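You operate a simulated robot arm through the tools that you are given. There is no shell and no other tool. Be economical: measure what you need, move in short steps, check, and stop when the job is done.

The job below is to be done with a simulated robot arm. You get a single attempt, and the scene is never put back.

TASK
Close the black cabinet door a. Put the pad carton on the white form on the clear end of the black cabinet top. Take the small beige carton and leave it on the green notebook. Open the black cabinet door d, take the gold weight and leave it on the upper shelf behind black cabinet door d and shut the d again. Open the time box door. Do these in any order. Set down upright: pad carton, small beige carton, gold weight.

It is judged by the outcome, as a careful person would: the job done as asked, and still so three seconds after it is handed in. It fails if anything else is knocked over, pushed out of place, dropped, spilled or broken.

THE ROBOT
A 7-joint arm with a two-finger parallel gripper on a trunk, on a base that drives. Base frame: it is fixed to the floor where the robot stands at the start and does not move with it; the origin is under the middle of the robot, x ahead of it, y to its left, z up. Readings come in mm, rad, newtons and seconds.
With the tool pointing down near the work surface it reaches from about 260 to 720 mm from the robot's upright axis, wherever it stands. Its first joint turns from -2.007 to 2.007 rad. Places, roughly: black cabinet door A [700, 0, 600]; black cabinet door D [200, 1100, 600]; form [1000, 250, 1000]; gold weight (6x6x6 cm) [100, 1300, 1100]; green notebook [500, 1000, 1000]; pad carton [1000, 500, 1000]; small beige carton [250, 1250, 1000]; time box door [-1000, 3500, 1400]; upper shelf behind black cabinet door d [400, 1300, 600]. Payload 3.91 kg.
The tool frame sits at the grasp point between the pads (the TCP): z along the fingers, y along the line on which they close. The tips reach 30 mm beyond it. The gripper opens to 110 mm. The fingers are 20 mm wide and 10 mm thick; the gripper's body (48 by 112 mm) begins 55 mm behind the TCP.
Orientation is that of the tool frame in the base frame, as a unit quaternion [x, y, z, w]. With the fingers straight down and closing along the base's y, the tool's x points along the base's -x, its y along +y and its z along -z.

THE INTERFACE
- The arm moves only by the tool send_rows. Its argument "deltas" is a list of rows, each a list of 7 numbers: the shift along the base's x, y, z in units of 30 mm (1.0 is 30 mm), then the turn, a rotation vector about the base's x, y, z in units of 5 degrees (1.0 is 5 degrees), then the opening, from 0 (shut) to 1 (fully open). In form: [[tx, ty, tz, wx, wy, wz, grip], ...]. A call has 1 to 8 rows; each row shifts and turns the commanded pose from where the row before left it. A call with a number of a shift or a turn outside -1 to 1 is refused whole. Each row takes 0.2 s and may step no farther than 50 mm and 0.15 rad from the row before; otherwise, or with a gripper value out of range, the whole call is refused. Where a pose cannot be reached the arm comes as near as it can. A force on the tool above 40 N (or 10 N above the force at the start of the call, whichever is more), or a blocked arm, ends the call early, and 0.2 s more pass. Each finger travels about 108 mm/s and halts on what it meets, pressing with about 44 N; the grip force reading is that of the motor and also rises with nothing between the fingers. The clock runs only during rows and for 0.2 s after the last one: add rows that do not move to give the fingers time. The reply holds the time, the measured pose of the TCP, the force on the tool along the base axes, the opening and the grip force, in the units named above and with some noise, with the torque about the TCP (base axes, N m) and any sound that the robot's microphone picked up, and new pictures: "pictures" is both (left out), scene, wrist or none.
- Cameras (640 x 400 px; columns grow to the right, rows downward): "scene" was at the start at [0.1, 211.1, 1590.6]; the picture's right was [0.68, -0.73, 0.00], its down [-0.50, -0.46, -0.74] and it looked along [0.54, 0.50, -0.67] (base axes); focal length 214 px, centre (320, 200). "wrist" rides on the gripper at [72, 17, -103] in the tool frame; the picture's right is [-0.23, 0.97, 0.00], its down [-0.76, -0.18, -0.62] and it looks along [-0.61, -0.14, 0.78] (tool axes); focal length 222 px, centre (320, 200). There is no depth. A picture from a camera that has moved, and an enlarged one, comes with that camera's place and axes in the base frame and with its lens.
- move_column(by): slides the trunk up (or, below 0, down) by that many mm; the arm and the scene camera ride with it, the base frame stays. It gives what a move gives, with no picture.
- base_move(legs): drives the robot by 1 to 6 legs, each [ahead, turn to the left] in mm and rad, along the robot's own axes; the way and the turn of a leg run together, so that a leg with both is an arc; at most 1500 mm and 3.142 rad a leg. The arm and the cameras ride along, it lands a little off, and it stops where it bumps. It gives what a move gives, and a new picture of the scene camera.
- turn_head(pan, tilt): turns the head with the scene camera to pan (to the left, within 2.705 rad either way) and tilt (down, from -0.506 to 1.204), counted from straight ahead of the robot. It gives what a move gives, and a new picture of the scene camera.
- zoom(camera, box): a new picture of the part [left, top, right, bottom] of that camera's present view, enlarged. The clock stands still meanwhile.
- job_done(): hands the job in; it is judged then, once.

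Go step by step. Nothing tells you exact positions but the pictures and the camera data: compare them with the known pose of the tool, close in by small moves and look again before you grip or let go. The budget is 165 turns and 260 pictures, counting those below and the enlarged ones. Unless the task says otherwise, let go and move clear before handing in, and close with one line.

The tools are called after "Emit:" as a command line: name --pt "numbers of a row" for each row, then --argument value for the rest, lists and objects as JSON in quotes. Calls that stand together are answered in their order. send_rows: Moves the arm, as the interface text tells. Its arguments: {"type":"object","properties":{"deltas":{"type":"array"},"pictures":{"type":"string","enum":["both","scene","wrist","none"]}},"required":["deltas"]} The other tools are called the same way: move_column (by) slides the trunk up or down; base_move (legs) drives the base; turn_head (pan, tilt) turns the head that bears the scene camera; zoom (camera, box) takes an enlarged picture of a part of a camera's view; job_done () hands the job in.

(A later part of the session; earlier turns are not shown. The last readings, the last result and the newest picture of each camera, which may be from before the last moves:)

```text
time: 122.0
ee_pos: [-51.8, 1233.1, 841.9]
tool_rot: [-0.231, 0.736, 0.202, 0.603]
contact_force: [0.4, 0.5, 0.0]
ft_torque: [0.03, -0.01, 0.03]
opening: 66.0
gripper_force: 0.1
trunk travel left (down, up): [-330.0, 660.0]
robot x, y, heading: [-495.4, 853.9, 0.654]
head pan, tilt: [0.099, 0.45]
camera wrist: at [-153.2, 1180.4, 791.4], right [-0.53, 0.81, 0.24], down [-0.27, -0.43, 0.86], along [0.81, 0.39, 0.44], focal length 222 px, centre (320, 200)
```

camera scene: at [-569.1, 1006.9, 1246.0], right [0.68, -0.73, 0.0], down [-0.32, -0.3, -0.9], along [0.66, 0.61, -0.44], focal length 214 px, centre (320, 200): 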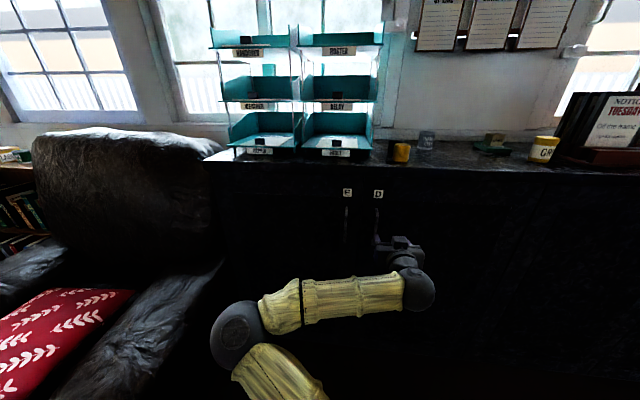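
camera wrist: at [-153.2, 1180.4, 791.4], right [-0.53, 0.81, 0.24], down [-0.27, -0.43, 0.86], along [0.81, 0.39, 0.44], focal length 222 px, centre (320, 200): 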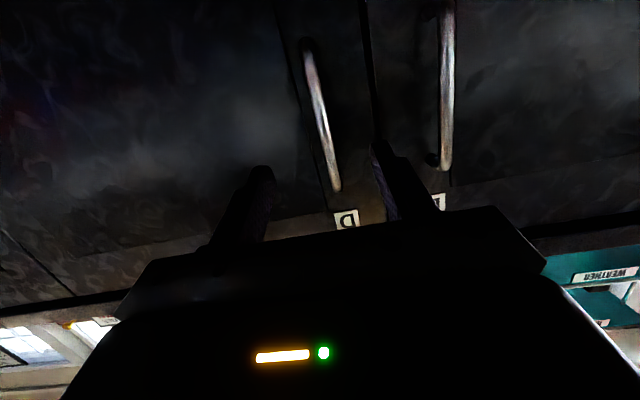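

Well aligned with the bar (S 1029 vs 1031). Advance 85 mm and close.

Emit:
send_rows --pt "0.765 0.555 -0.15 0 0 0 0.6" --pt "0.765 0.555 -0.15 0 0 0 0.6" --pt "0.7 0.5 -0.15 0 0 0 0.6" --pictures "wrist"

```text
time: 122.8
ee_pos: [16.1, 1281.5, 829.2]
tool_rot: [-0.23, 0.736, 0.201, 0.604]
contact_force: [-0.4, 0.1, -0.2]
ft_torque: [0.03, 0.01, -0.01]
opening: 65.9
gripper_force: 0.0
trunk travel left (down, up): [-330.0, 660.0]
robot x, y, heading: [-493.1, 857.6, 0.654]
head pan, tilt: [0.099, 0.45]
camera wrist: at [-86.9, 1228.7, 778.6], right [-0.53, 0.81, 0.24], down [-0.27, -0.43, 0.86], along [0.81, 0.39, 0.44], focal length 222 px, centre (320, 200)
```

wrist: 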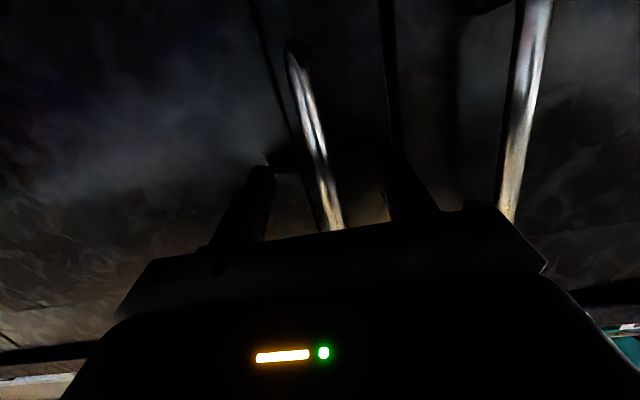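

The bar is between the fingers; closing.

Emit:
send_rows --pt "0 0 0 0 0 0 0" --pt "0 0 0 0 0 0 0" --pt "0 0 0 0 0 0 0" --pt "0 0 0 0 0 0 0" --pictures "none"

```text
time: 123.8
ee_pos: [14.1, 1283.9, 828.8]
tool_rot: [-0.234, 0.736, 0.202, 0.603]
contact_force: [-11.9, 13.9, 1.4]
ft_torque: [-0.78, -0.42, 0.22]
opening: 11.6
gripper_force: 44.7
trunk travel left (down, up): [-330.0, 660.0]
robot x, y, heading: [-494.3, 856.6, 0.647]
head pan, tilt: [0.099, 0.45]
```

Gripped the bar (11.6 mm). Pulling the door along its arc, turning the tool with it.

Emit:
send_rows --pt "-0.6 -0.4 0 0 0 0.5 0" --pt "-0.527 -0.5 0 0 0 0.5 0" --pt "-0.5 -0.523 0 0 0 0.5 0" --pt "-0.477 -0.547 0 0 0 0.5 0" --pictures "scene"

```text
time: 124.8
ee_pos: [-46.0, 1220.1, 828.5]
tool_rot: [-0.292, 0.715, 0.252, 0.583]
contact_force: [6.1, -5.5, 2.1]
ft_torque: [-0.2, -0.95, -0.21]
opening: 12.0
gripper_force: 44.9
trunk travel left (down, up): [-330.0, 660.0]
robot x, y, heading: [-497.5, 859.2, 0.649]
head pan, tilt: [0.099, 0.45]
camera scene: at [-568.7, 1006.5, 1246.1], right [0.68, -0.73, 0.0], down [-0.32, -0.3, -0.9], along [0.66, 0.61, -0.44], focal length 214 px, centre (320, 200)
```

scene: 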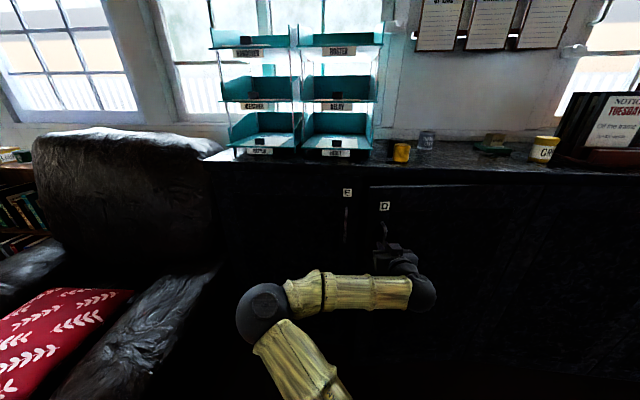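

The door is opening. Continue to ~30°.

Emit:
send_rows --pt "-0.455 -0.563 0 0 0 0.5 0" --pt "-0.43 -0.59 0 0 0 0.5 0" --pt "-0.405 -0.605 0 0 0 0.5 0" --pt "-0.377 -0.617 0 0 0 0.5 0" --pt "-0.35 -0.635 0 0 0 0.5 0" --pt "-0.32 -0.65 0 0 0 0.5 0" --pt "-0.293 -0.663 0 0 0 0.5 0" --pt "-0.263 -0.677 0 0 0 0.5 0" --pictures "both"

```text
time: 126.2
ee_pos: [-108.2, 1116.9, 831.4]
tool_rot: [-0.392, 0.672, 0.333, 0.533]
contact_force: [-1.8, 0.6, -14.5]
ft_torque: [0.34, -1.24, -0.02]
opening: 12.3
gripper_force: 44.6
out of reach, approached as far as the arm can: row 5, 6, 7
trunk travel left (down, up): [-330.0, 660.0]
robot x, y, heading: [-494.2, 856.3, 0.647]
head pan, tilt: [0.099, 0.45]
stopped in row 7: the force on the tool passed its limit (the readings are from after the stop); the commanded pose is now the measured one
camera scene: at [-568.9, 1007.5, 1246.0], right [0.68, -0.73, 0.0], down [-0.32, -0.3, -0.9], along [0.66, 0.61, -0.44], focal length 214 px, centre (320, 200)
camera wrist: at [-178.5, 1023.6, 781.6], right [-0.83, 0.5, 0.25], down [-0.03, -0.49, 0.87], along [0.56, 0.71, 0.42], focal length 222 px, centre (320, 200)
```

scene: 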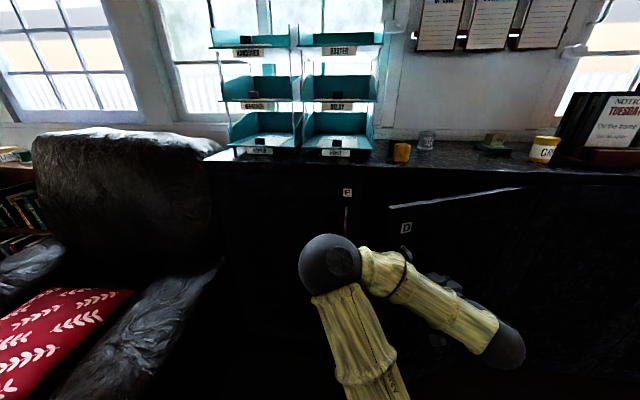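
wrist: 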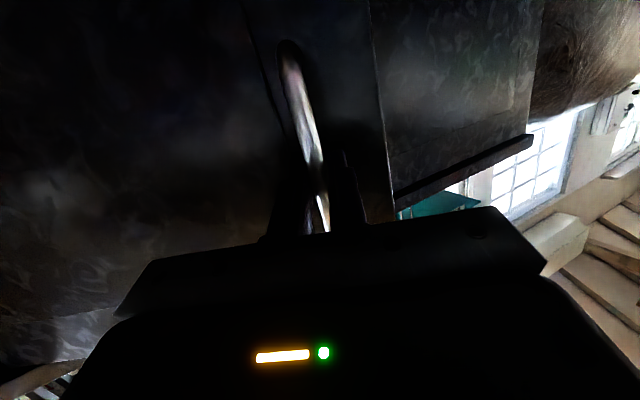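

Door D is ~27° open. I'll release the handle by opening and backing the base, then push the door further from inside.

Emit:
send_rows --pt "0 0 0 0 0 0 1" --pt "0 0 0 0 0 0 1" --pt "0 0 0 0 0 0 1" --pictures "none"

Emit:
base_move --legs '[[-65, 0]]'

```text
time: 127.0
ee_pos: [-108.5, 1117.0, 832.3]
tool_rot: [-0.391, 0.671, 0.333, 0.535]
contact_force: [0.2, 0.3, 0.2]
ft_torque: [-0.04, 0.01, 0.03]
opening: 110.0
gripper_force: 0.1
trunk travel left (down, up): [-330.0, 660.0]
robot x, y, heading: [-496.9, 853.8, 0.649]
head pan, tilt: [0.099, 0.45]
```

```text
time: 128.1
ee_pos: [-159.4, 1076.6, 831.8]
tool_rot: [-0.391, 0.671, 0.333, 0.535]
contact_force: [1.0, -1.1, 0.0]
ft_torque: [0.01, -0.06, 0.03]
opening: 109.8
gripper_force: 0.1
trunk travel left (down, up): [-330.0, 660.0]
robot x, y, heading: [-547.8, 815.8, 0.653]
head pan, tilt: [0.099, 0.45]
camera scene: at [-621.7, 966.8, 1246.1], right [0.68, -0.73, 0.0], down [-0.32, -0.3, -0.9], along [0.66, 0.61, -0.44], focal length 214 px, centre (320, 200)
```

scene: 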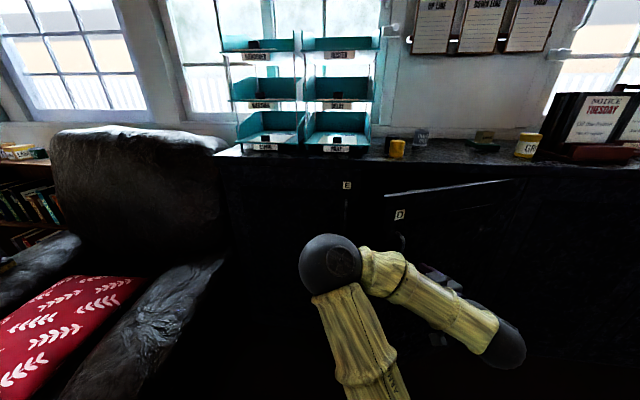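

Handle released. Raise the trunk, then turn the tool back to pointing down with fingers closed.

Emit:
move_column --by 400

Emit:
send_rows --pt "0.3 0.3 0 -0.986 0.518 0 0" --pt "0.3 0.3 0 -0.986 0.518 0 0" --pt "0.3 0.3 0 -0.986 0.518 0 0" --pt "0.3 0.3 0 -0.986 0.518 0 0" --pt "0.3 0.3 0 -0.986 0.518 0 0" --pt "0.3 0.3 0 -0.986 0.518 0 0" --pt "0.3 0.3 0 -0.986 0.518 0 0" --pictures "none"

Emit:
send_rows --pt "0.3 0.3 0 -0.986 0.518 0 0" --pt "0.3 0.3 0 -0.986 0.518 0 0" --pt "0.3 0.3 0 -0.986 0.518 0 0" --pt "0.3 0.3 0 -0.986 0.518 0 0" --pt "0.3 0.3 0 -0.986 0.518 0 0" --pt "0.3 0.3 0 -0.986 0.518 0 0" --pt "0.3 0.3 0 -0.986 0.518 0 0" --pictures "both"

```text
time: 131.9
ee_pos: [-159.9, 1076.6, 1233.0]
tool_rot: [-0.391, 0.671, 0.333, 0.535]
contact_force: [0.4, -0.2, -0.1]
ft_torque: [0.0, -0.03, -0.01]
opening: 109.8
gripper_force: 0.2
trunk travel left (down, up): [-730.0, 260.0]
robot x, y, heading: [-550.0, 815.8, 0.652]
head pan, tilt: [0.099, 0.45]
```

```text
time: 133.5
ee_pos: [-97.2, 1139.0, 1231.8]
tool_rot: [-0.474, 0.814, 0.176, 0.284]
contact_force: [-0.4, 0.2, 0.2]
ft_torque: [0.04, 0.03, -0.01]
opening: 0.0
gripper_force: 37.9
trunk travel left (down, up): [-730.0, 260.0]
robot x, y, heading: [-548.2, 816.3, 0.651]
head pan, tilt: [0.099, 0.45]
```

```text
time: 135.1
ee_pos: [-33.8, 1202.3, 1231.9]
tool_rot: [-0.504, 0.864, -0.001, 0.001]
contact_force: [0.5, 0.4, 0.4]
ft_torque: [-0.03, 0.0, 0.0]
opening: 0.1
gripper_force: 37.7
trunk travel left (down, up): [-730.0, 260.0]
robot x, y, heading: [-545.0, 817.1, 0.648]
head pan, tilt: [0.099, 0.45]
camera scene: at [-620.6, 967.4, 1646.0], right [0.68, -0.73, 0.0], down [-0.32, -0.3, -0.9], along [0.66, 0.61, -0.44], focal length 214 px, centre (320, 200)
camera wrist: at [-82.7, 1147.9, 1334.5], right [-0.74, 0.68, 0.0], down [0.53, 0.58, 0.62], along [0.42, 0.46, -0.78], focal length 222 px, centre (320, 200)
```

scene: 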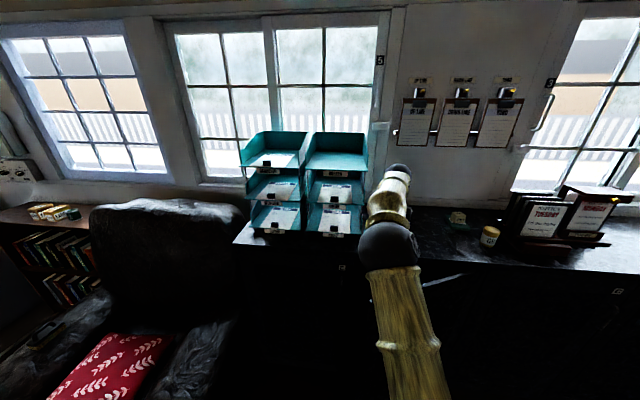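
wrist: 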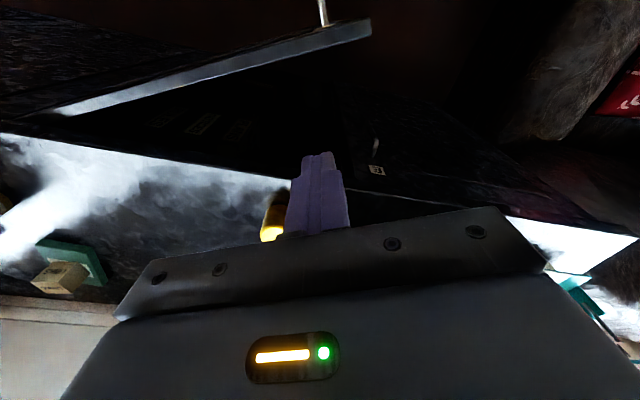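

The tool is over the gap between the open door D and the cabinet. Shift slightly toward the hinge, then lower the fingers behind the door.

Emit:
send_rows --pt "0.4 -0.54 0 0 0 0 0" --pt "0.4 -0.54 0 0 0 0 0" --pictures "none"

Emit:
move_column --by -255

Emit:
zoom --camera "wrist" --box '[0, 0, 640, 400]'

```text
time: 135.7
ee_pos: [-11.0, 1169.1, 1232.8]
tool_rot: [-0.504, 0.864, 0.0, 0.001]
contact_force: [0.0, 0.2, -0.2]
ft_torque: [0.01, -0.03, 0.0]
opening: 0.0
gripper_force: 37.4
trunk travel left (down, up): [-730.0, 260.0]
robot x, y, heading: [-548.1, 815.3, 0.646]
head pan, tilt: [0.099, 0.45]
```

```text
time: 138.3
ee_pos: [-10.0, 1170.1, 976.7]
tool_rot: [-0.505, 0.863, -0.001, 0.001]
contact_force: [0.0, 0.5, -0.2]
ft_torque: [-0.01, -0.01, 0.0]
opening: 0.1
gripper_force: 37.7
trunk travel left (down, up): [-475.0, 515.0]
robot x, y, heading: [-546.1, 815.1, 0.646]
head pan, tilt: [0.099, 0.45]
```

```text
1.00 times, centred on (320, 200) of wrist (not enlarged: the box is as wide or as high as the picture)
camera zoom: at [-60.4, 1115.4, 1080.0], right [-0.74, 0.68, 0.0], down [0.53, 0.58, 0.63], along [0.42, 0.46, -0.78], focal length 222 px, centre (320, 200)
```

zoom: 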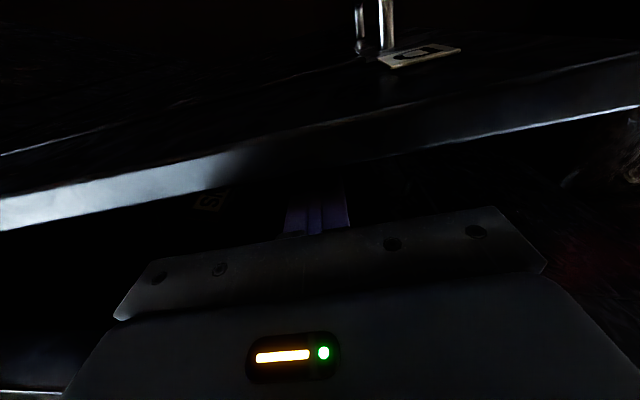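

Fingers are behind the door. Sweeping it open further.

Emit:
send_rows --pt "-0.45 -0.72 0 0 0 0 0" --pt "-0.45 -0.72 0 0 0 0 0" --pt "-0.45 -0.72 0 0 0 0 0" --pt "-0.39 -0.94 0 0 0 0 0" --pt "-0.39 -0.94 0 0 0 0 0" --pt "-0.245 -0.855 0 0 0 0 0" --pt "-0.245 -0.855 0 0 0 0 0" --pictures "both"

```text
time: 139.9
ee_pos: [-88.9, 997.4, 976.4]
tool_rot: [-0.505, 0.863, -0.001, 0.0]
contact_force: [0.3, 0.5, 0.4]
ft_torque: [-0.04, 0.01, 0.01]
opening: 0.0
gripper_force: 37.8
trunk travel left (down, up): [-475.0, 515.0]
robot x, y, heading: [-545.6, 815.4, 0.647]
head pan, tilt: [0.099, 0.45]
camera scene: at [-621.9, 966.7, 1391.1], right [0.68, -0.73, 0.0], down [-0.32, -0.3, -0.9], along [0.66, 0.61, -0.44], focal length 214 px, centre (320, 200)
camera wrist: at [-137.8, 943.3, 1080.3], right [-0.74, 0.68, 0.0], down [0.53, 0.58, 0.62], along [0.42, 0.46, -0.78], focal length 222 px, centre (320, 200)
```

scene: 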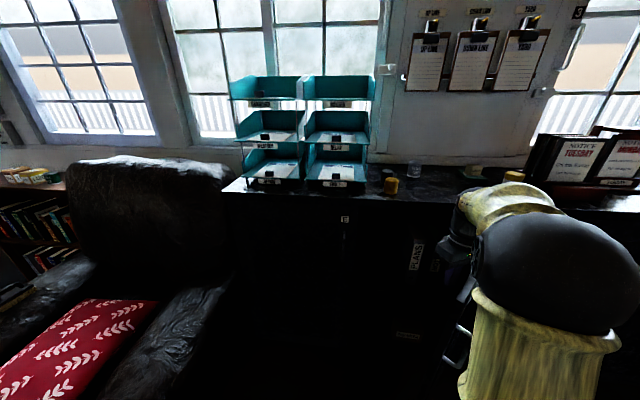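
wrist: 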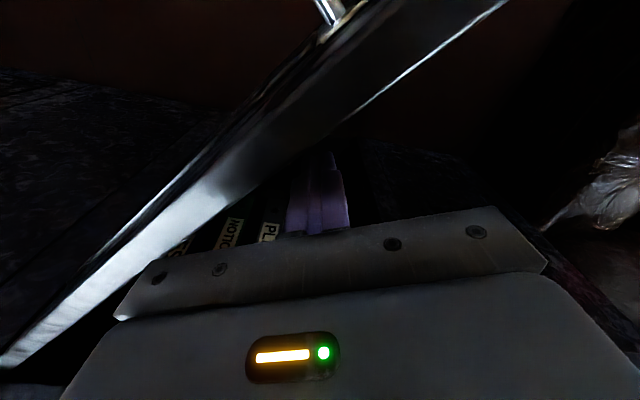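

Door ~43°. Slide the fingers toward the hinge a bit, then back the base 115 mm (door follows), then continue sweeping.

Emit:
send_rows --pt "1 -0.15 0 0 0 0 0" --pt "0.9 -0.15 0 0 0 0 0" --pictures "none"

Emit:
base_move --legs '[[-115, 0]]'

```text
time: 140.5
ee_pos: [-31.3, 989.2, 976.9]
tool_rot: [-0.504, 0.864, -0.001, 0.001]
contact_force: [0.1, -0.3, 0.2]
ft_torque: [0.01, -0.01, -0.02]
opening: 0.2
gripper_force: 37.5
trunk travel left (down, up): [-475.0, 515.0]
robot x, y, heading: [-548.5, 814.6, 0.649]
head pan, tilt: [0.099, 0.45]
```

```text
time: 141.7
ee_pos: [-123.8, 919.1, 976.1]
tool_rot: [-0.503, 0.864, 0.0, 0.001]
contact_force: [1.1, -0.6, -0.1]
ft_torque: [-0.02, 0.0, -0.02]
opening: 0.0
gripper_force: 37.9
trunk travel left (down, up): [-475.0, 515.0]
robot x, y, heading: [-641.3, 750.4, 0.649]
head pan, tilt: [0.099, 0.45]
camera scene: at [-712.8, 897.8, 1391.1], right [0.68, -0.73, 0.0], down [-0.32, -0.3, -0.9], along [0.66, 0.61, -0.43], focal length 214 px, centre (320, 200)
```

scene: 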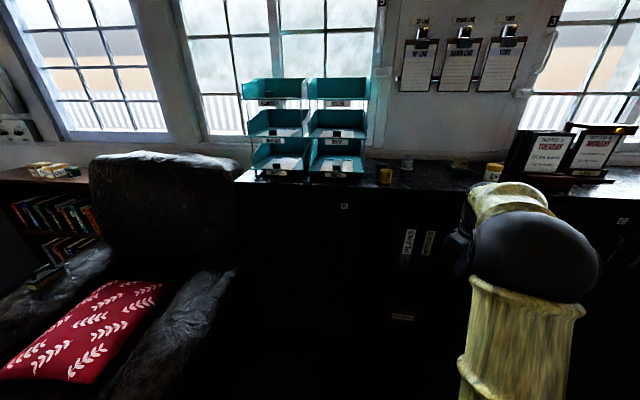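

Continue sweeping the door open toward 90°+.

Emit:
send_rows --pt "0.28 -0.8 0 0 0 0 0" --pt "0.28 -0.8 0 0 0 0 0" --pt "0.28 -0.8 0 0 0 0 0" --pt "0.28 -0.8 0 0 0 0 0" --pt "0.54 -0.97 0 0 0 0 0" --pt "0.54 -0.97 0 0 0 0 0" --pt "0.54 -0.97 0 0 0 0 0" --pictures "none"

Emit:
send_rows --pt "0.575 -0.777 0 0 0 0 0" --pt "0.575 -0.777 0 0 0 0 0" --pt "0.575 -0.777 0 0 0 0 0" --pt "0.65 -0.53 0 0 0 0 0" --pt "0.65 -0.53 0 0 0 0 0" --pictures "both"

```text
time: 143.3
ee_pos: [-43.6, 735.1, 974.2]
tool_rot: [-0.504, 0.864, 0.001, 0.001]
contact_force: [0.0, 1.0, 0.0]
ft_torque: [0.01, -0.01, -0.02]
opening: 0.0
gripper_force: 37.5
trunk travel left (down, up): [-475.0, 515.0]
robot x, y, heading: [-637.6, 747.6, 0.641]
head pan, tilt: [0.099, 0.45]
```

```text
time: 144.2
ee_pos: [7.2, 670.1, 975.9]
tool_rot: [-0.505, 0.863, 0.009, -0.003]
contact_force: [-8.9, 3.9, 0.5]
ft_torque: [-0.16, -0.23, -0.07]
opening: 0.0
gripper_force: 38.1
trunk travel left (down, up): [-475.0, 515.0]
robot x, y, heading: [-638.1, 744.3, 0.647]
head pan, tilt: [0.099, 0.45]
stopped in row 4: the force on the tool passed its limit (the readings are from after the stop); the commanded pose is now the measured one
camera scene: at [-714.1, 898.4, 1391.0], right [0.68, -0.73, 0.0], down [-0.32, -0.3, -0.9], along [0.66, 0.61, -0.43], focal length 214 px, centre (320, 200)
camera wrist: at [-41.0, 614.3, 1079.3], right [-0.74, 0.68, 0.02], down [0.54, 0.57, 0.62], along [0.41, 0.47, -0.78], focal length 222 px, centre (320, 200)
```

scene: 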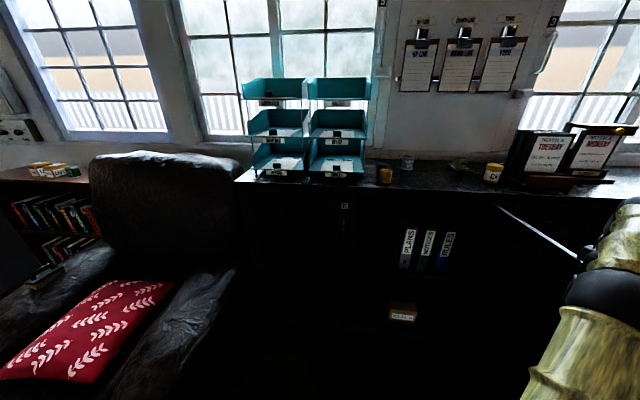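
wrist: 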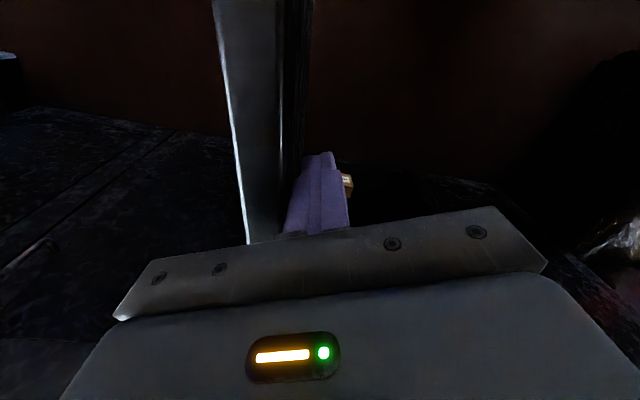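

Door D is open ~90° at its stop. Back the fingers off it, rise, and inspect the interior.

Emit:
send_rows --pt "-0.4 0.55 0 0 0 0 0" --pt "-0.4 0.55 0 0 0 0 0" --pt "-0.4 0.55 0 0 0 0 0" --pictures "none"

Emit:
turn_head --pan -0.05 --tilt 0.5

Emit:
zoom --camera "scene" --box '[290, 120, 490, 320]'

```text
time: 145.0
ee_pos: [-27.6, 718.5, 974.0]
tool_rot: [-0.504, 0.863, 0.008, -0.004]
contact_force: [-0.1, -0.3, 0.0]
ft_torque: [0.02, 0.02, -0.02]
opening: 0.2
gripper_force: 38.0
trunk travel left (down, up): [-475.0, 515.0]
robot x, y, heading: [-642.1, 749.4, 0.651]
head pan, tilt: [0.099, 0.45]
```

```text
time: 145.7
ee_pos: [-27.6, 719.1, 973.9]
tool_rot: [-0.504, 0.864, 0.008, -0.004]
contact_force: [-0.2, 0.4, -0.6]
ft_torque: [0.03, 0.01, 0.01]
opening: 0.1
gripper_force: 37.9
trunk travel left (down, up): [-475.0, 515.0]
robot x, y, heading: [-637.5, 748.0, 0.648]
head pan, tilt: [-0.051, 0.499]
camera scene: at [-704.7, 886.6, 1386.6], right [0.56, -0.83, 0.0], down [-0.4, -0.27, -0.88], along [0.73, 0.49, -0.48], focal length 214 px, centre (320, 200)
```

scene: 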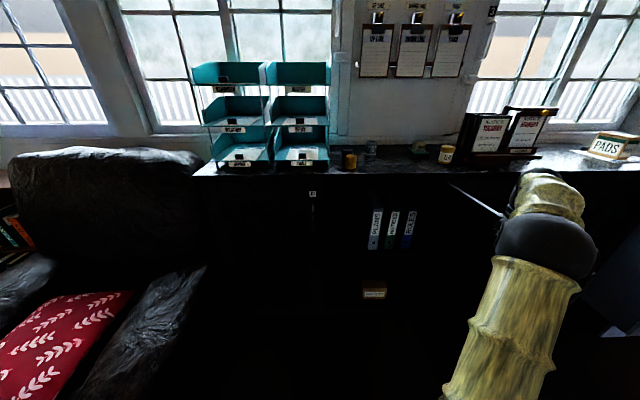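

```text
2.00 times, centred on (390, 220) of scene
camera zoom: at [-704.7, 886.6, 1386.6], right [0.56, -0.83, 0.0], down [-0.4, -0.27, -0.88], along [0.73, 0.49, -0.48], focal length 429 px, centre (180, 160)
```

zoom: 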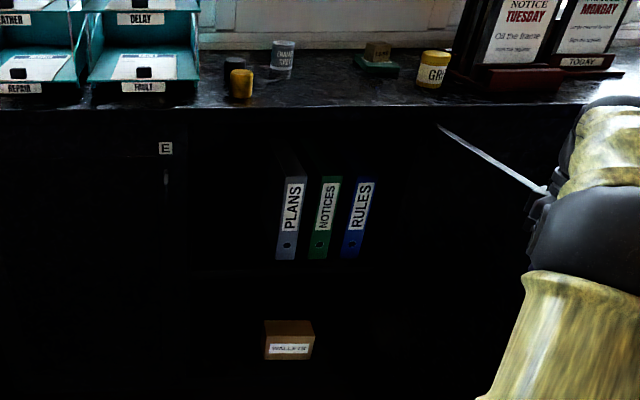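

Interior: binders occupy the right part of the upper shelf (S≈560–800), the left part is free; shelf z≈550. Next, fetch the gold weight at ≈(135,1290) with a near-horizontal grip. Raise the arm, then drive forward.

Emit:
send_rows --pt "0 0 1 0 0 0 0" --pt "0 0 1 0 0 0 0" --pt "0 0 1 0 0 0 0" --pt "0 0 1 0 0 0 0" --pt "0 0 1 0 0 0 0" --pt "0 0 1 0 0 0 0" --pictures "none"

Emit:
base_move --legs '[[270, 0]]'

Emit:
send_rows --pt "-0.65 0.9 0 0 0 -0.6 1" --pt "-0.65 0.9 0 0 0 -0.6 1" --pt "-0.65 0.9 0 0 0 -0.6 1" --pt "-0.65 0.9 0 0 0 -0.6 1" --pt "-0.65 0.9 0 0 0 -0.6 1" --pt "-0.65 0.9 0 0 0 -0.6 1" --pt "-0.65 0.9 0 0 0 -0.6 1" --pt "-0.65 0.9 0 0 0 -0.6 1" --pictures "scene"

```text
time: 147.1
ee_pos: [-38.2, 719.3, 1106.4]
tool_rot: [-0.504, 0.864, 0.008, -0.004]
contact_force: [-0.6, 0.2, 0.0]
ft_torque: [-0.01, 0.03, -0.01]
opening: 0.0
gripper_force: 37.8
out of reach, approached as far as the arm can: row 5, 6
trunk travel left (down, up): [-475.0, 515.0]
robot x, y, heading: [-639.4, 745.0, 0.648]
head pan, tilt: [-0.051, 0.499]
```

```text
time: 149.0
ee_pos: [172.9, 879.7, 1107.3]
tool_rot: [-0.505, 0.863, 0.008, -0.002]
contact_force: [0.0, -0.6, -0.3]
ft_torque: [0.0, 0.01, 0.02]
opening: 0.1
gripper_force: 37.6
trunk travel left (down, up): [-475.0, 515.0]
robot x, y, heading: [-428.5, 910.8, 0.648]
head pan, tilt: [-0.051, 0.499]
camera scene: at [-493.2, 1046.3, 1386.6], right [0.56, -0.83, 0.0], down [-0.4, -0.27, -0.88], along [0.73, 0.49, -0.48], focal length 214 px, centre (320, 200)
```

scene: 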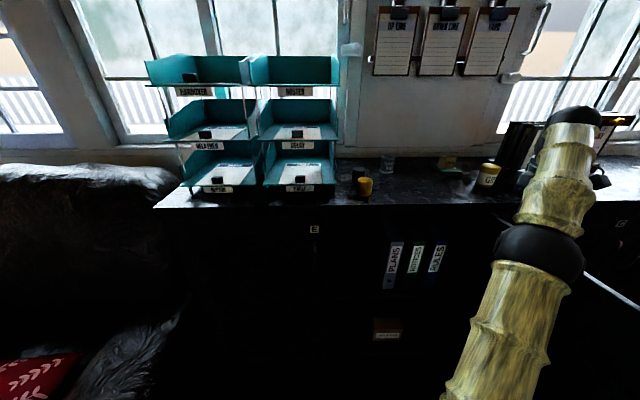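

```text
time: 150.8
ee_pos: [16.5, 1097.1, 1105.4]
tool_rot: [-0.313, 0.95, 0.008, -0.001]
contact_force: [0.6, -0.4, -0.2]
ft_torque: [-0.01, 0.02, 0.0]
opening: 109.9
gripper_force: 0.1
trunk travel left (down, up): [-475.0, 515.0]
robot x, y, heading: [-429.0, 907.7, 0.648]
head pan, tilt: [-0.051, 0.499]
camera scene: at [-493.7, 1046.3, 1386.6], right [0.56, -0.83, 0.0], down [-0.4, -0.27, -0.88], along [0.73, 0.49, -0.48], focal length 214 px, centre (320, 200)
```

scene: 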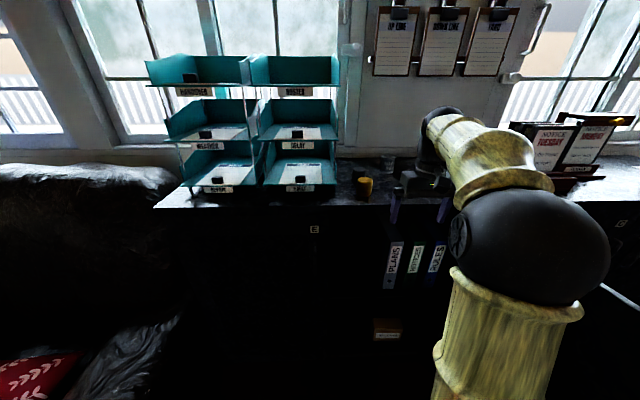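

Now pitch the tool to near-horizontal while aligning with the weight.

Emit:
send_rows --pt "-0.13 0.18 0.1 0.674 -0.93 0 1" --pt "-0.13 0.18 0.1 0.674 -0.93 0 1" --pt "-0.13 0.18 0.1 0.674 -0.93 0 1" --pt "-0.13 0.18 0.1 0.674 -0.93 0 1" --pt "-0.13 0.18 0.1 0.674 -0.93 0 1" --pt "-0.13 0.18 0.1 0.674 -0.93 0 1" --pt "-0.13 0.18 0.1 0.674 -0.93 0 1" --pictures "none"

Emit:
send_rows --pt "-0.13 0.18 0.1 0.674 -0.93 0 1" --pt "-0.13 0.18 0.1 0.674 -0.93 0 1" --pt "-0.13 0.18 0.1 0.674 -0.93 0 1" --pt "-0.13 0.18 0.1 0.674 -0.93 0 1" --pt "-0.13 0.18 0.1 0.674 -0.93 0 1" --pt "-0.13 0.18 0.1 0.674 -0.93 0 1" --pictures "both"

```text
time: 152.4
ee_pos: [-9.9, 1132.1, 1129.2]
tool_rot: [-0.297, 0.89, 0.113, 0.328]
contact_force: [0.3, -0.1, 0.0]
ft_torque: [0.02, -0.02, 0.04]
opening: 110.1
gripper_force: 0.1
trunk travel left (down, up): [-475.0, 515.0]
robot x, y, heading: [-432.1, 910.3, 0.649]
head pan, tilt: [-0.051, 0.499]
```

```text
time: 153.8
ee_pos: [-23.7, 1171.7, 1134.8]
tool_rot: [-0.269, 0.777, 0.186, 0.538]
contact_force: [-0.1, 0.6, -0.3]
ft_torque: [0.0, -0.03, 0.03]
opening: 110.0
gripper_force: 0.0
out of reach, approached as far as the arm can: row 5, 6
trunk travel left (down, up): [-475.0, 515.0]
robot x, y, heading: [-426.2, 907.9, 0.652]
head pan, tilt: [-0.051, 0.499]
camera scene: at [-493.7, 1046.1, 1386.7], right [0.56, -0.83, 0.0], down [-0.4, -0.27, -0.88], along [0.73, 0.49, -0.48], focal length 214 px, centre (320, 200)
camera wrist: at [-128.7, 1109.3, 1103.4], right [-0.54, 0.81, 0.21], down [-0.14, -0.33, 0.93], along [0.83, 0.47, 0.29], focal length 222 px, centre (320, 200)
```

scene: 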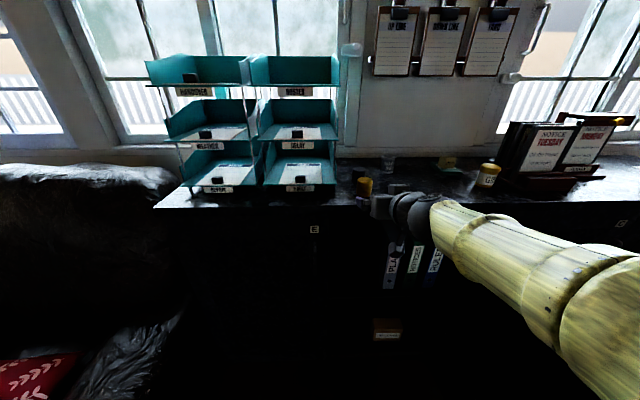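
wrist: 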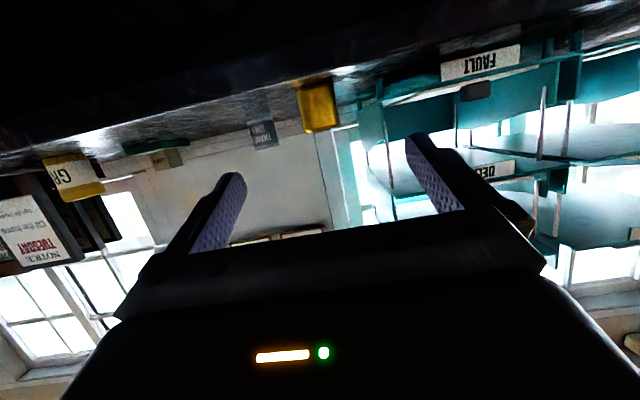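

Pitch is ~20° down with no roll, in line with the weight (S≈962). Lower to its mid-height and approach part-way.

Emit:
send_rows --pt "0 0 -0.8 0 0 0 1" --pt "0 0 -0.8 0 0 0 1" --pt "0.764 0.553 0 0 0 0 1" --pt "0.764 0.553 0 0 0 0 1" --pt "0.764 0.553 0 0 0 0 1" --pt "0.764 0.553 0 0 0 0 1" --pictures "wrist"

Emit:
zoom --camera "scene" --box '[310, 130, 470, 230]'

```text
time: 155.2
ee_pos: [64.2, 1242.9, 1106.9]
tool_rot: [-0.271, 0.767, 0.199, 0.546]
contact_force: [0.9, -0.6, 0.3]
ft_torque: [-0.01, -0.02, 0.04]
opening: 109.8
gripper_force: 0.1
out of reach, approached as far as the arm can: row 1
trunk travel left (down, up): [-475.0, 515.0]
robot x, y, heading: [-427.7, 907.5, 0.645]
head pan, tilt: [-0.051, 0.499]
camera wrist: at [-39.8, 1179.2, 1071.4], right [-0.56, 0.8, 0.22], down [-0.15, -0.36, 0.92], along [0.82, 0.48, 0.32], focal length 222 px, centre (320, 200)
```

wrist: 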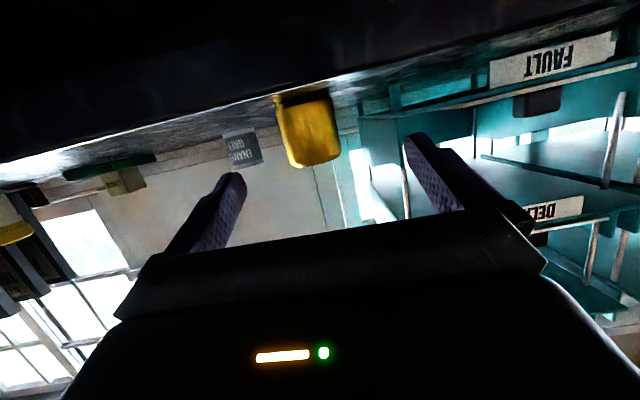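

```text
4.00 times, centred on (390, 180) of scene
camera zoom: at [-493.5, 1046.4, 1386.6], right [0.56, -0.83, 0.0], down [-0.4, -0.27, -0.88], along [0.73, 0.49, -0.48], focal length 858 px, centre (40, 280)
```

zoom: 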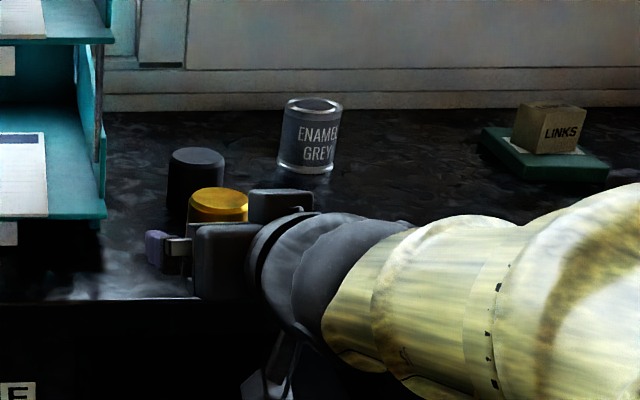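

Weight centre z≈1075, S≈963. Lower, shift slightly, and advance around it.

Emit:
send_rows --pt "0.12 -0.16 -0.5 0 0 0 1" --pt "0 0 -0.4 0 0 0 1" --pt "0.6 0.43 0 0 0 0 1" --pictures "wrist"

```text
time: 156.0
ee_pos: [84.6, 1250.6, 1078.3]
tool_rot: [-0.271, 0.768, 0.199, 0.545]
contact_force: [0.1, 0.5, -0.6]
ft_torque: [-0.03, -0.03, -0.02]
opening: 110.1
gripper_force: 0.1
trunk travel left (down, up): [-475.0, 515.0]
robot x, y, heading: [-423.7, 906.2, 0.65]
head pan, tilt: [-0.051, 0.499]
camera wrist: at [-19.7, 1187.1, 1044.5], right [-0.56, 0.8, 0.22], down [-0.15, -0.36, 0.92], along [0.82, 0.48, 0.32], focal length 222 px, centre (320, 200)
```

wrist: 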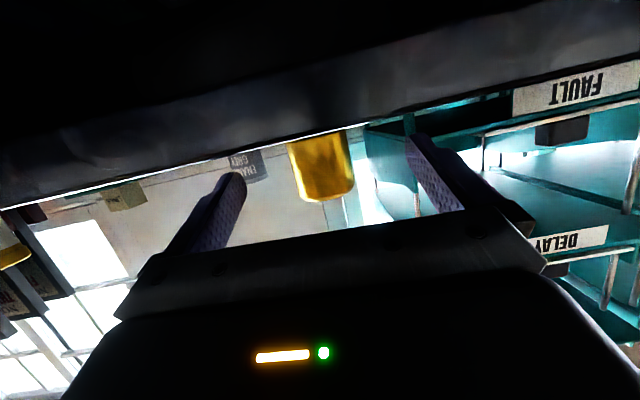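

Centred. Advance 60 mm.

Emit:
send_rows --pt "0.54 0.39 0 0 0 0 1" --pt "0.54 0.39 0 0 0 0 1" --pt "0.54 0.39 0 0 0 0 1" --pictures "wrist"

Emit:
zoom --camera "scene" --box '[310, 130, 470, 230]'

```text
time: 156.8
ee_pos: [133.1, 1283.9, 1078.3]
tool_rot: [-0.271, 0.768, 0.198, 0.545]
contact_force: [-0.2, 0.6, 0.4]
ft_torque: [-0.02, -0.01, 0.0]
opening: 109.8
gripper_force: 0.0
trunk travel left (down, up): [-475.0, 515.0]
robot x, y, heading: [-426.2, 907.7, 0.651]
head pan, tilt: [-0.051, 0.499]
camera wrist: at [29.1, 1221.2, 1043.6], right [-0.56, 0.8, 0.22], down [-0.15, -0.36, 0.92], along [0.82, 0.48, 0.32], focal length 222 px, centre (320, 200)
```

wrist: 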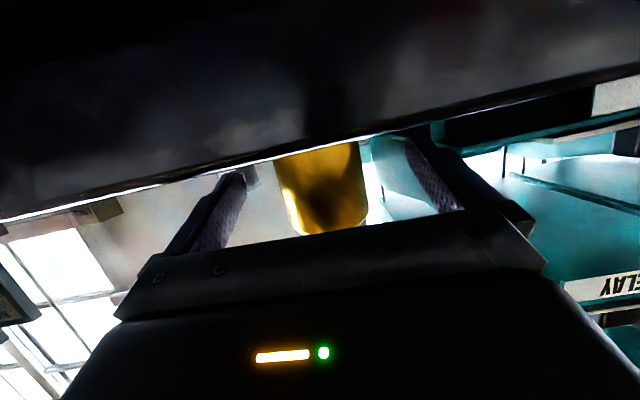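

```text
4.00 times, centred on (390, 180) of scene
camera zoom: at [-493.5, 1046.3, 1386.6], right [0.56, -0.83, 0.0], down [-0.4, -0.27, -0.88], along [0.73, 0.49, -0.48], focal length 858 px, centre (40, 280)
```

zoom: 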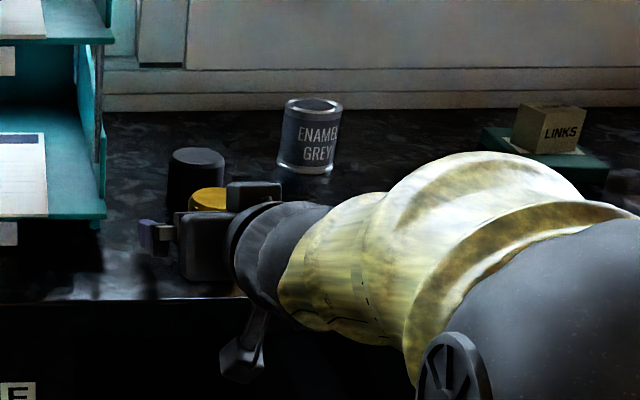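

The weight is between the fingers, ~12 mm ahead of the grasp point. Advance and close.

Emit:
send_rows --pt "0.32 0.23 0 0 0 0 1" --pt "0 0 0 0 0 0 0" --pt "0 0 0 0 0 0 0" --pt "0 0 0 0 0 0 0" --pt "0 0 0 0 0 0 0" --pt "0 0 0 0 0 0 0" --pictures "none"

Emit:
send_rows --pt "0 0 0.2 0 0 0 0" --pt "0 0 0.3 0 0 0 0" --pt "0 0 0.3 0 0 0 0" --pt "0 0 0.3 0 0 0 0" --pictures "wrist"

Emit:
zoom --camera "scene" --box '[310, 130, 470, 230]'

```text
time: 158.2
ee_pos: [142.9, 1292.9, 1078.7]
tool_rot: [-0.271, 0.768, 0.198, 0.546]
contact_force: [0.9, 1.5, 2.2]
ft_torque: [-0.05, -0.07, 0.04]
opening: 50.7
gripper_force: 44.0
trunk travel left (down, up): [-475.0, 515.0]
robot x, y, heading: [-427.6, 907.6, 0.648]
head pan, tilt: [-0.051, 0.499]
```

```text
time: 159.2
ee_pos: [143.5, 1290.3, 1112.3]
tool_rot: [-0.271, 0.767, 0.199, 0.546]
contact_force: [-0.2, -0.4, -3.2]
ft_torque: [-0.01, 0.03, 0.0]
opening: 50.7
gripper_force: 43.9
trunk travel left (down, up): [-475.0, 515.0]
robot x, y, heading: [-427.7, 910.3, 0.648]
head pan, tilt: [-0.051, 0.499]
camera wrist: at [39.2, 1227.1, 1077.1], right [-0.56, 0.8, 0.22], down [-0.15, -0.36, 0.92], along [0.82, 0.48, 0.32], focal length 222 px, centre (320, 200)
```

wrist: 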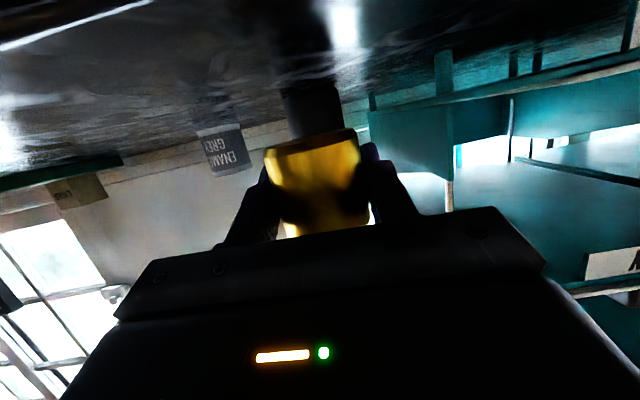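

```text
4.00 times, centred on (390, 180) of scene
camera zoom: at [-493.3, 1046.4, 1386.6], right [0.56, -0.83, 0.0], down [-0.4, -0.27, -0.88], along [0.73, 0.49, -0.48], focal length 858 px, centre (40, 280)
```

zoom: 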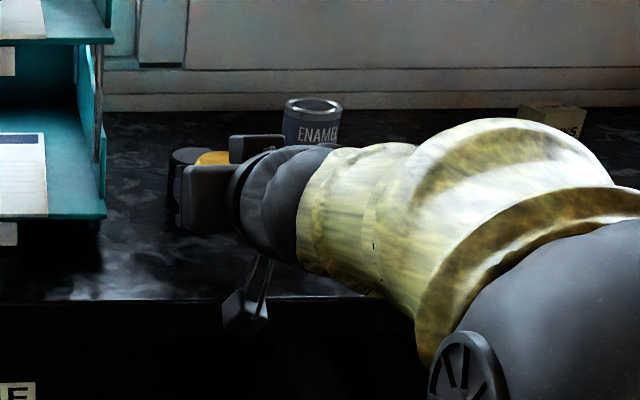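

Weight held upright. Back the base out, then lower the trunk to the shelf level outside the cabinet.

Emit:
base_move --legs '[[-230, 0]]'

Emit:
move_column --by -400

Emit:
turn_head --pan 0.0 --tilt 0.35

Emit:
zoom --camera "scene" --box '[240, 120, 480, 320]'

Emit:
zoom --camera "wrist" --box '[0, 0, 640, 400]'

```text
time: 160.9
ee_pos: [-43.9, 1150.0, 1112.7]
tool_rot: [-0.271, 0.768, 0.199, 0.545]
contact_force: [-0.4, 0.8, -2.4]
ft_torque: [0.01, -0.01, 0.0]
opening: 50.9
gripper_force: 44.2
trunk travel left (down, up): [-475.0, 515.0]
robot x, y, heading: [-614.8, 766.2, 0.643]
head pan, tilt: [-0.051, 0.499]
camera scene: at [-679.2, 906.0, 1386.6], right [0.56, -0.83, 0.0], down [-0.4, -0.27, -0.88], along [0.73, 0.49, -0.48], focal length 214 px, centre (320, 200)
```

scene: 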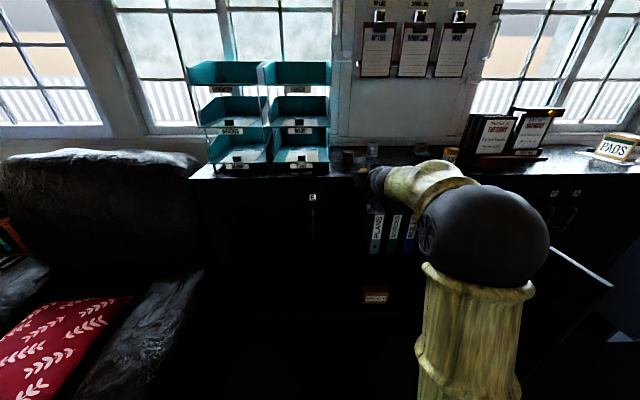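

```text
time: 164.7
ee_pos: [-42.4, 1148.4, 711.1]
tool_rot: [-0.27, 0.768, 0.198, 0.546]
contact_force: [-0.4, 0.0, -3.0]
ft_torque: [-0.02, 0.01, 0.0]
opening: 50.6
gripper_force: 44.1
trunk travel left (down, up): [-75.0, 915.0]
robot x, y, heading: [-613.6, 768.0, 0.644]
head pan, tilt: [-0.051, 0.499]
```

```text
time: 165.4
ee_pos: [-42.9, 1149.1, 712.6]
tool_rot: [-0.27, 0.768, 0.198, 0.546]
contact_force: [0.0, 0.2, -3.5]
ft_torque: [0.01, 0.0, 0.0]
opening: 50.8
gripper_force: 44.4
trunk travel left (down, up): [-75.0, 915.0]
robot x, y, heading: [-613.2, 771.1, 0.647]
head pan, tilt: [0.0, 0.351]
camera scene: at [-680.0, 911.2, 1000.2], right [0.6, -0.8, 0.0], down [-0.28, -0.21, -0.94], along [0.75, 0.56, -0.34], focal length 214 px, centre (320, 200)
```

scene: 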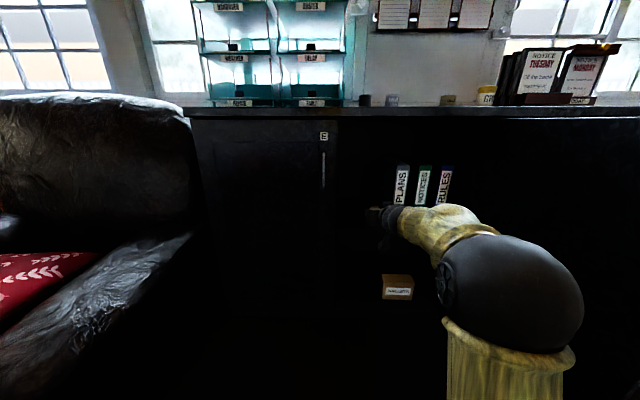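

```text
2.00 times, centred on (360, 220) of scene
camera zoom: at [-680.0, 911.2, 1000.2], right [0.6, -0.8, 0.0], down [-0.28, -0.21, -0.94], along [0.75, 0.56, -0.34], focal length 429 px, centre (240, 160)
```

zoom: 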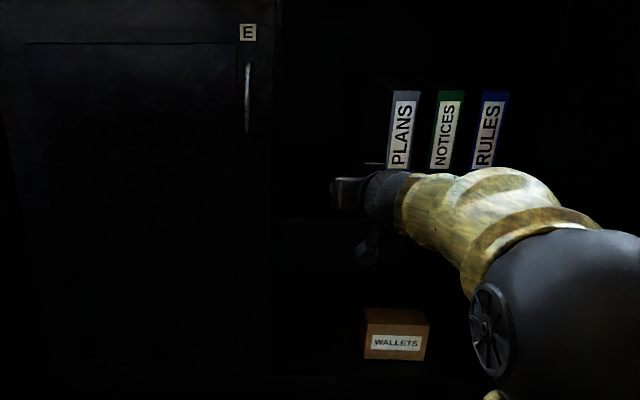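

```text
1.00 times, centred on (320, 200) of wrist (not enlarged: the box is as wide or as high as the picture)
camera zoom: at [-146.3, 1086.0, 677.0], right [-0.56, 0.8, 0.22], down [-0.15, -0.36, 0.92], along [0.82, 0.48, 0.32], focal length 222 px, centre (320, 200)
```

zoom: 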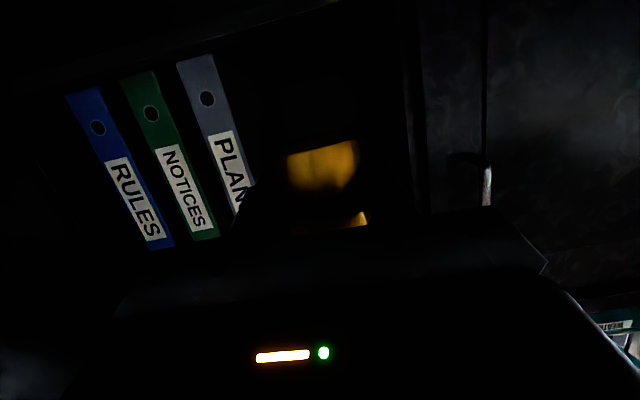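

Shelf top ≈558, binders' front at N≈866, S 560–830; free space at S≈835–1050. I'll lower to z≈642 and drive in.

Emit:
move_column --by -70

Emit:
base_move --legs '[[200, 0]]'

Emit:
zoom --camera "wrist" --box '[0, 0, 640, 400]'

Emit:
zoom --camera "scene" --box '[240, 120, 480, 320]'

```text
time: 166.5
ee_pos: [-43.2, 1149.7, 641.9]
tool_rot: [-0.271, 0.768, 0.199, 0.546]
contact_force: [-0.2, 0.0, -2.5]
ft_torque: [-0.02, 0.0, -0.01]
opening: 50.9
gripper_force: 44.0
trunk travel left (down, up): [-5.0, 985.0]
robot x, y, heading: [-613.0, 767.7, 0.64]
head pan, tilt: [0.0, 0.351]
```

```text
time: 168.1
ee_pos: [116.9, 1267.9, 642.8]
tool_rot: [-0.271, 0.768, 0.198, 0.546]
contact_force: [-0.3, 0.3, -2.3]
ft_torque: [-0.03, 0.01, 0.01]
opening: 51.0
gripper_force: 44.2
trunk travel left (down, up): [-5.0, 985.0]
robot x, y, heading: [-453.3, 883.9, 0.65]
head pan, tilt: [0.0, 0.351]
camera scene: at [-521.0, 1031.1, 930.3], right [0.6, -0.8, 0.0], down [-0.27, -0.21, -0.94], along [0.75, 0.57, -0.34], focal length 214 px, centre (320, 200)
```

scene: 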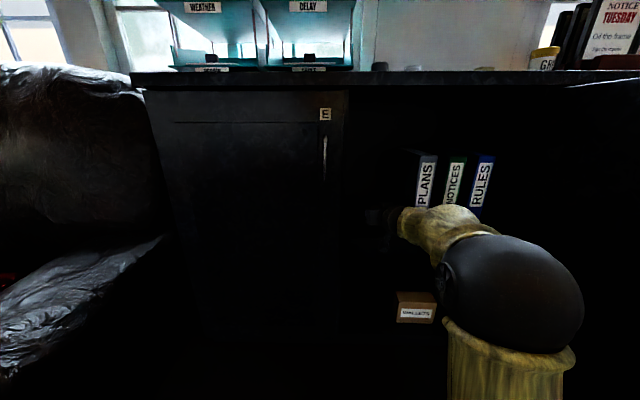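

```text
1.00 times, centred on (320, 200) of wrist (not enlarged: the box is as wide or as high as the picture)
camera zoom: at [12.6, 1206.0, 607.1], right [-0.56, 0.8, 0.22], down [-0.15, -0.36, 0.92], along [0.82, 0.48, 0.32], focal length 222 px, centre (320, 200)
```

zoom: 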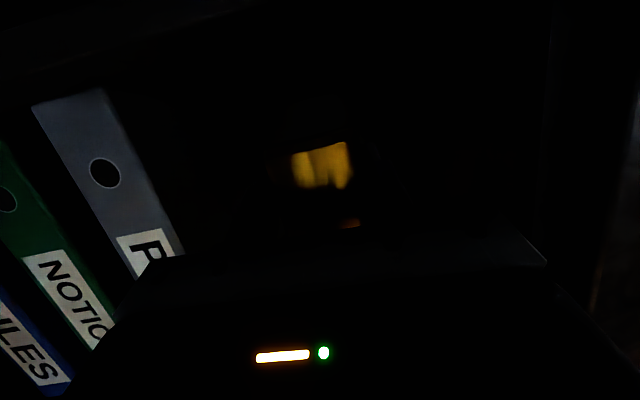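

```text
2.00 times, centred on (360, 220) of scene
camera zoom: at [-521.0, 1031.1, 930.3], right [0.6, -0.8, 0.0], down [-0.27, -0.21, -0.94], along [0.75, 0.57, -0.34], focal length 429 px, centre (240, 160)
```

zoom: 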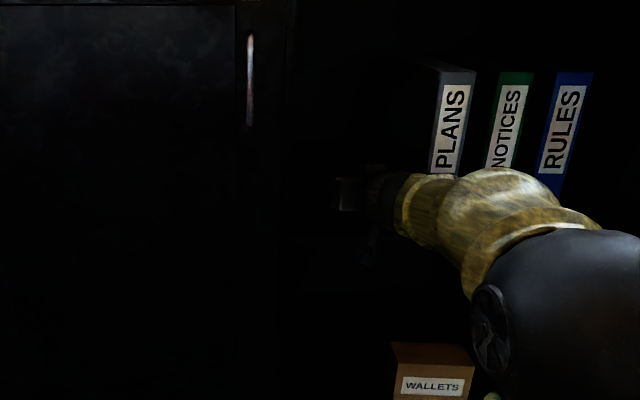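

Inside the opening, the free floor of the shelf is clear ahead; shelf front edge ≈N 820. Advance 62 mm and lower most of the way.

Emit:
send_rows --pt "0.84 0.61 0 0 0 0 0" --pt "0.84 0.61 0 0 0 0 0" --pt "0 0 -0.7 0 0 0 0" --pt "0 0 -0.7 0 0 0 0" --pictures "wrist"

```text
time: 169.1
ee_pos: [167.3, 1305.9, 598.8]
tool_rot: [-0.271, 0.768, 0.198, 0.546]
contact_force: [-0.5, -1.0, -2.2]
ft_torque: [-0.02, 0.03, 0.03]
opening: 50.9
gripper_force: 44.1
trunk travel left (down, up): [-5.0, 985.0]
robot x, y, heading: [-453.9, 888.6, 0.644]
head pan, tilt: [0.0, 0.351]
camera wrist: at [62.5, 1242.4, 565.4], right [-0.56, 0.8, 0.22], down [-0.15, -0.36, 0.92], along [0.82, 0.48, 0.32], focal length 222 px, centre (320, 200)
```

wrist: 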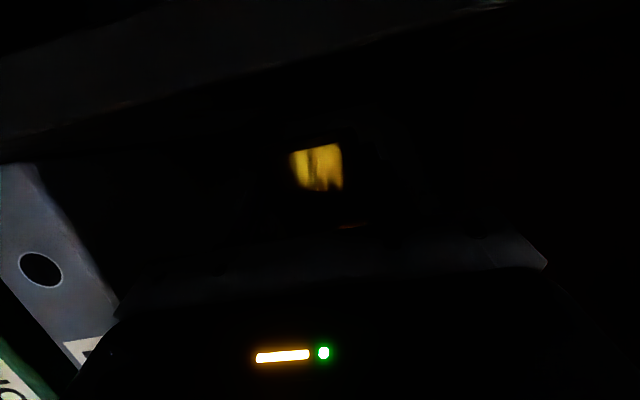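

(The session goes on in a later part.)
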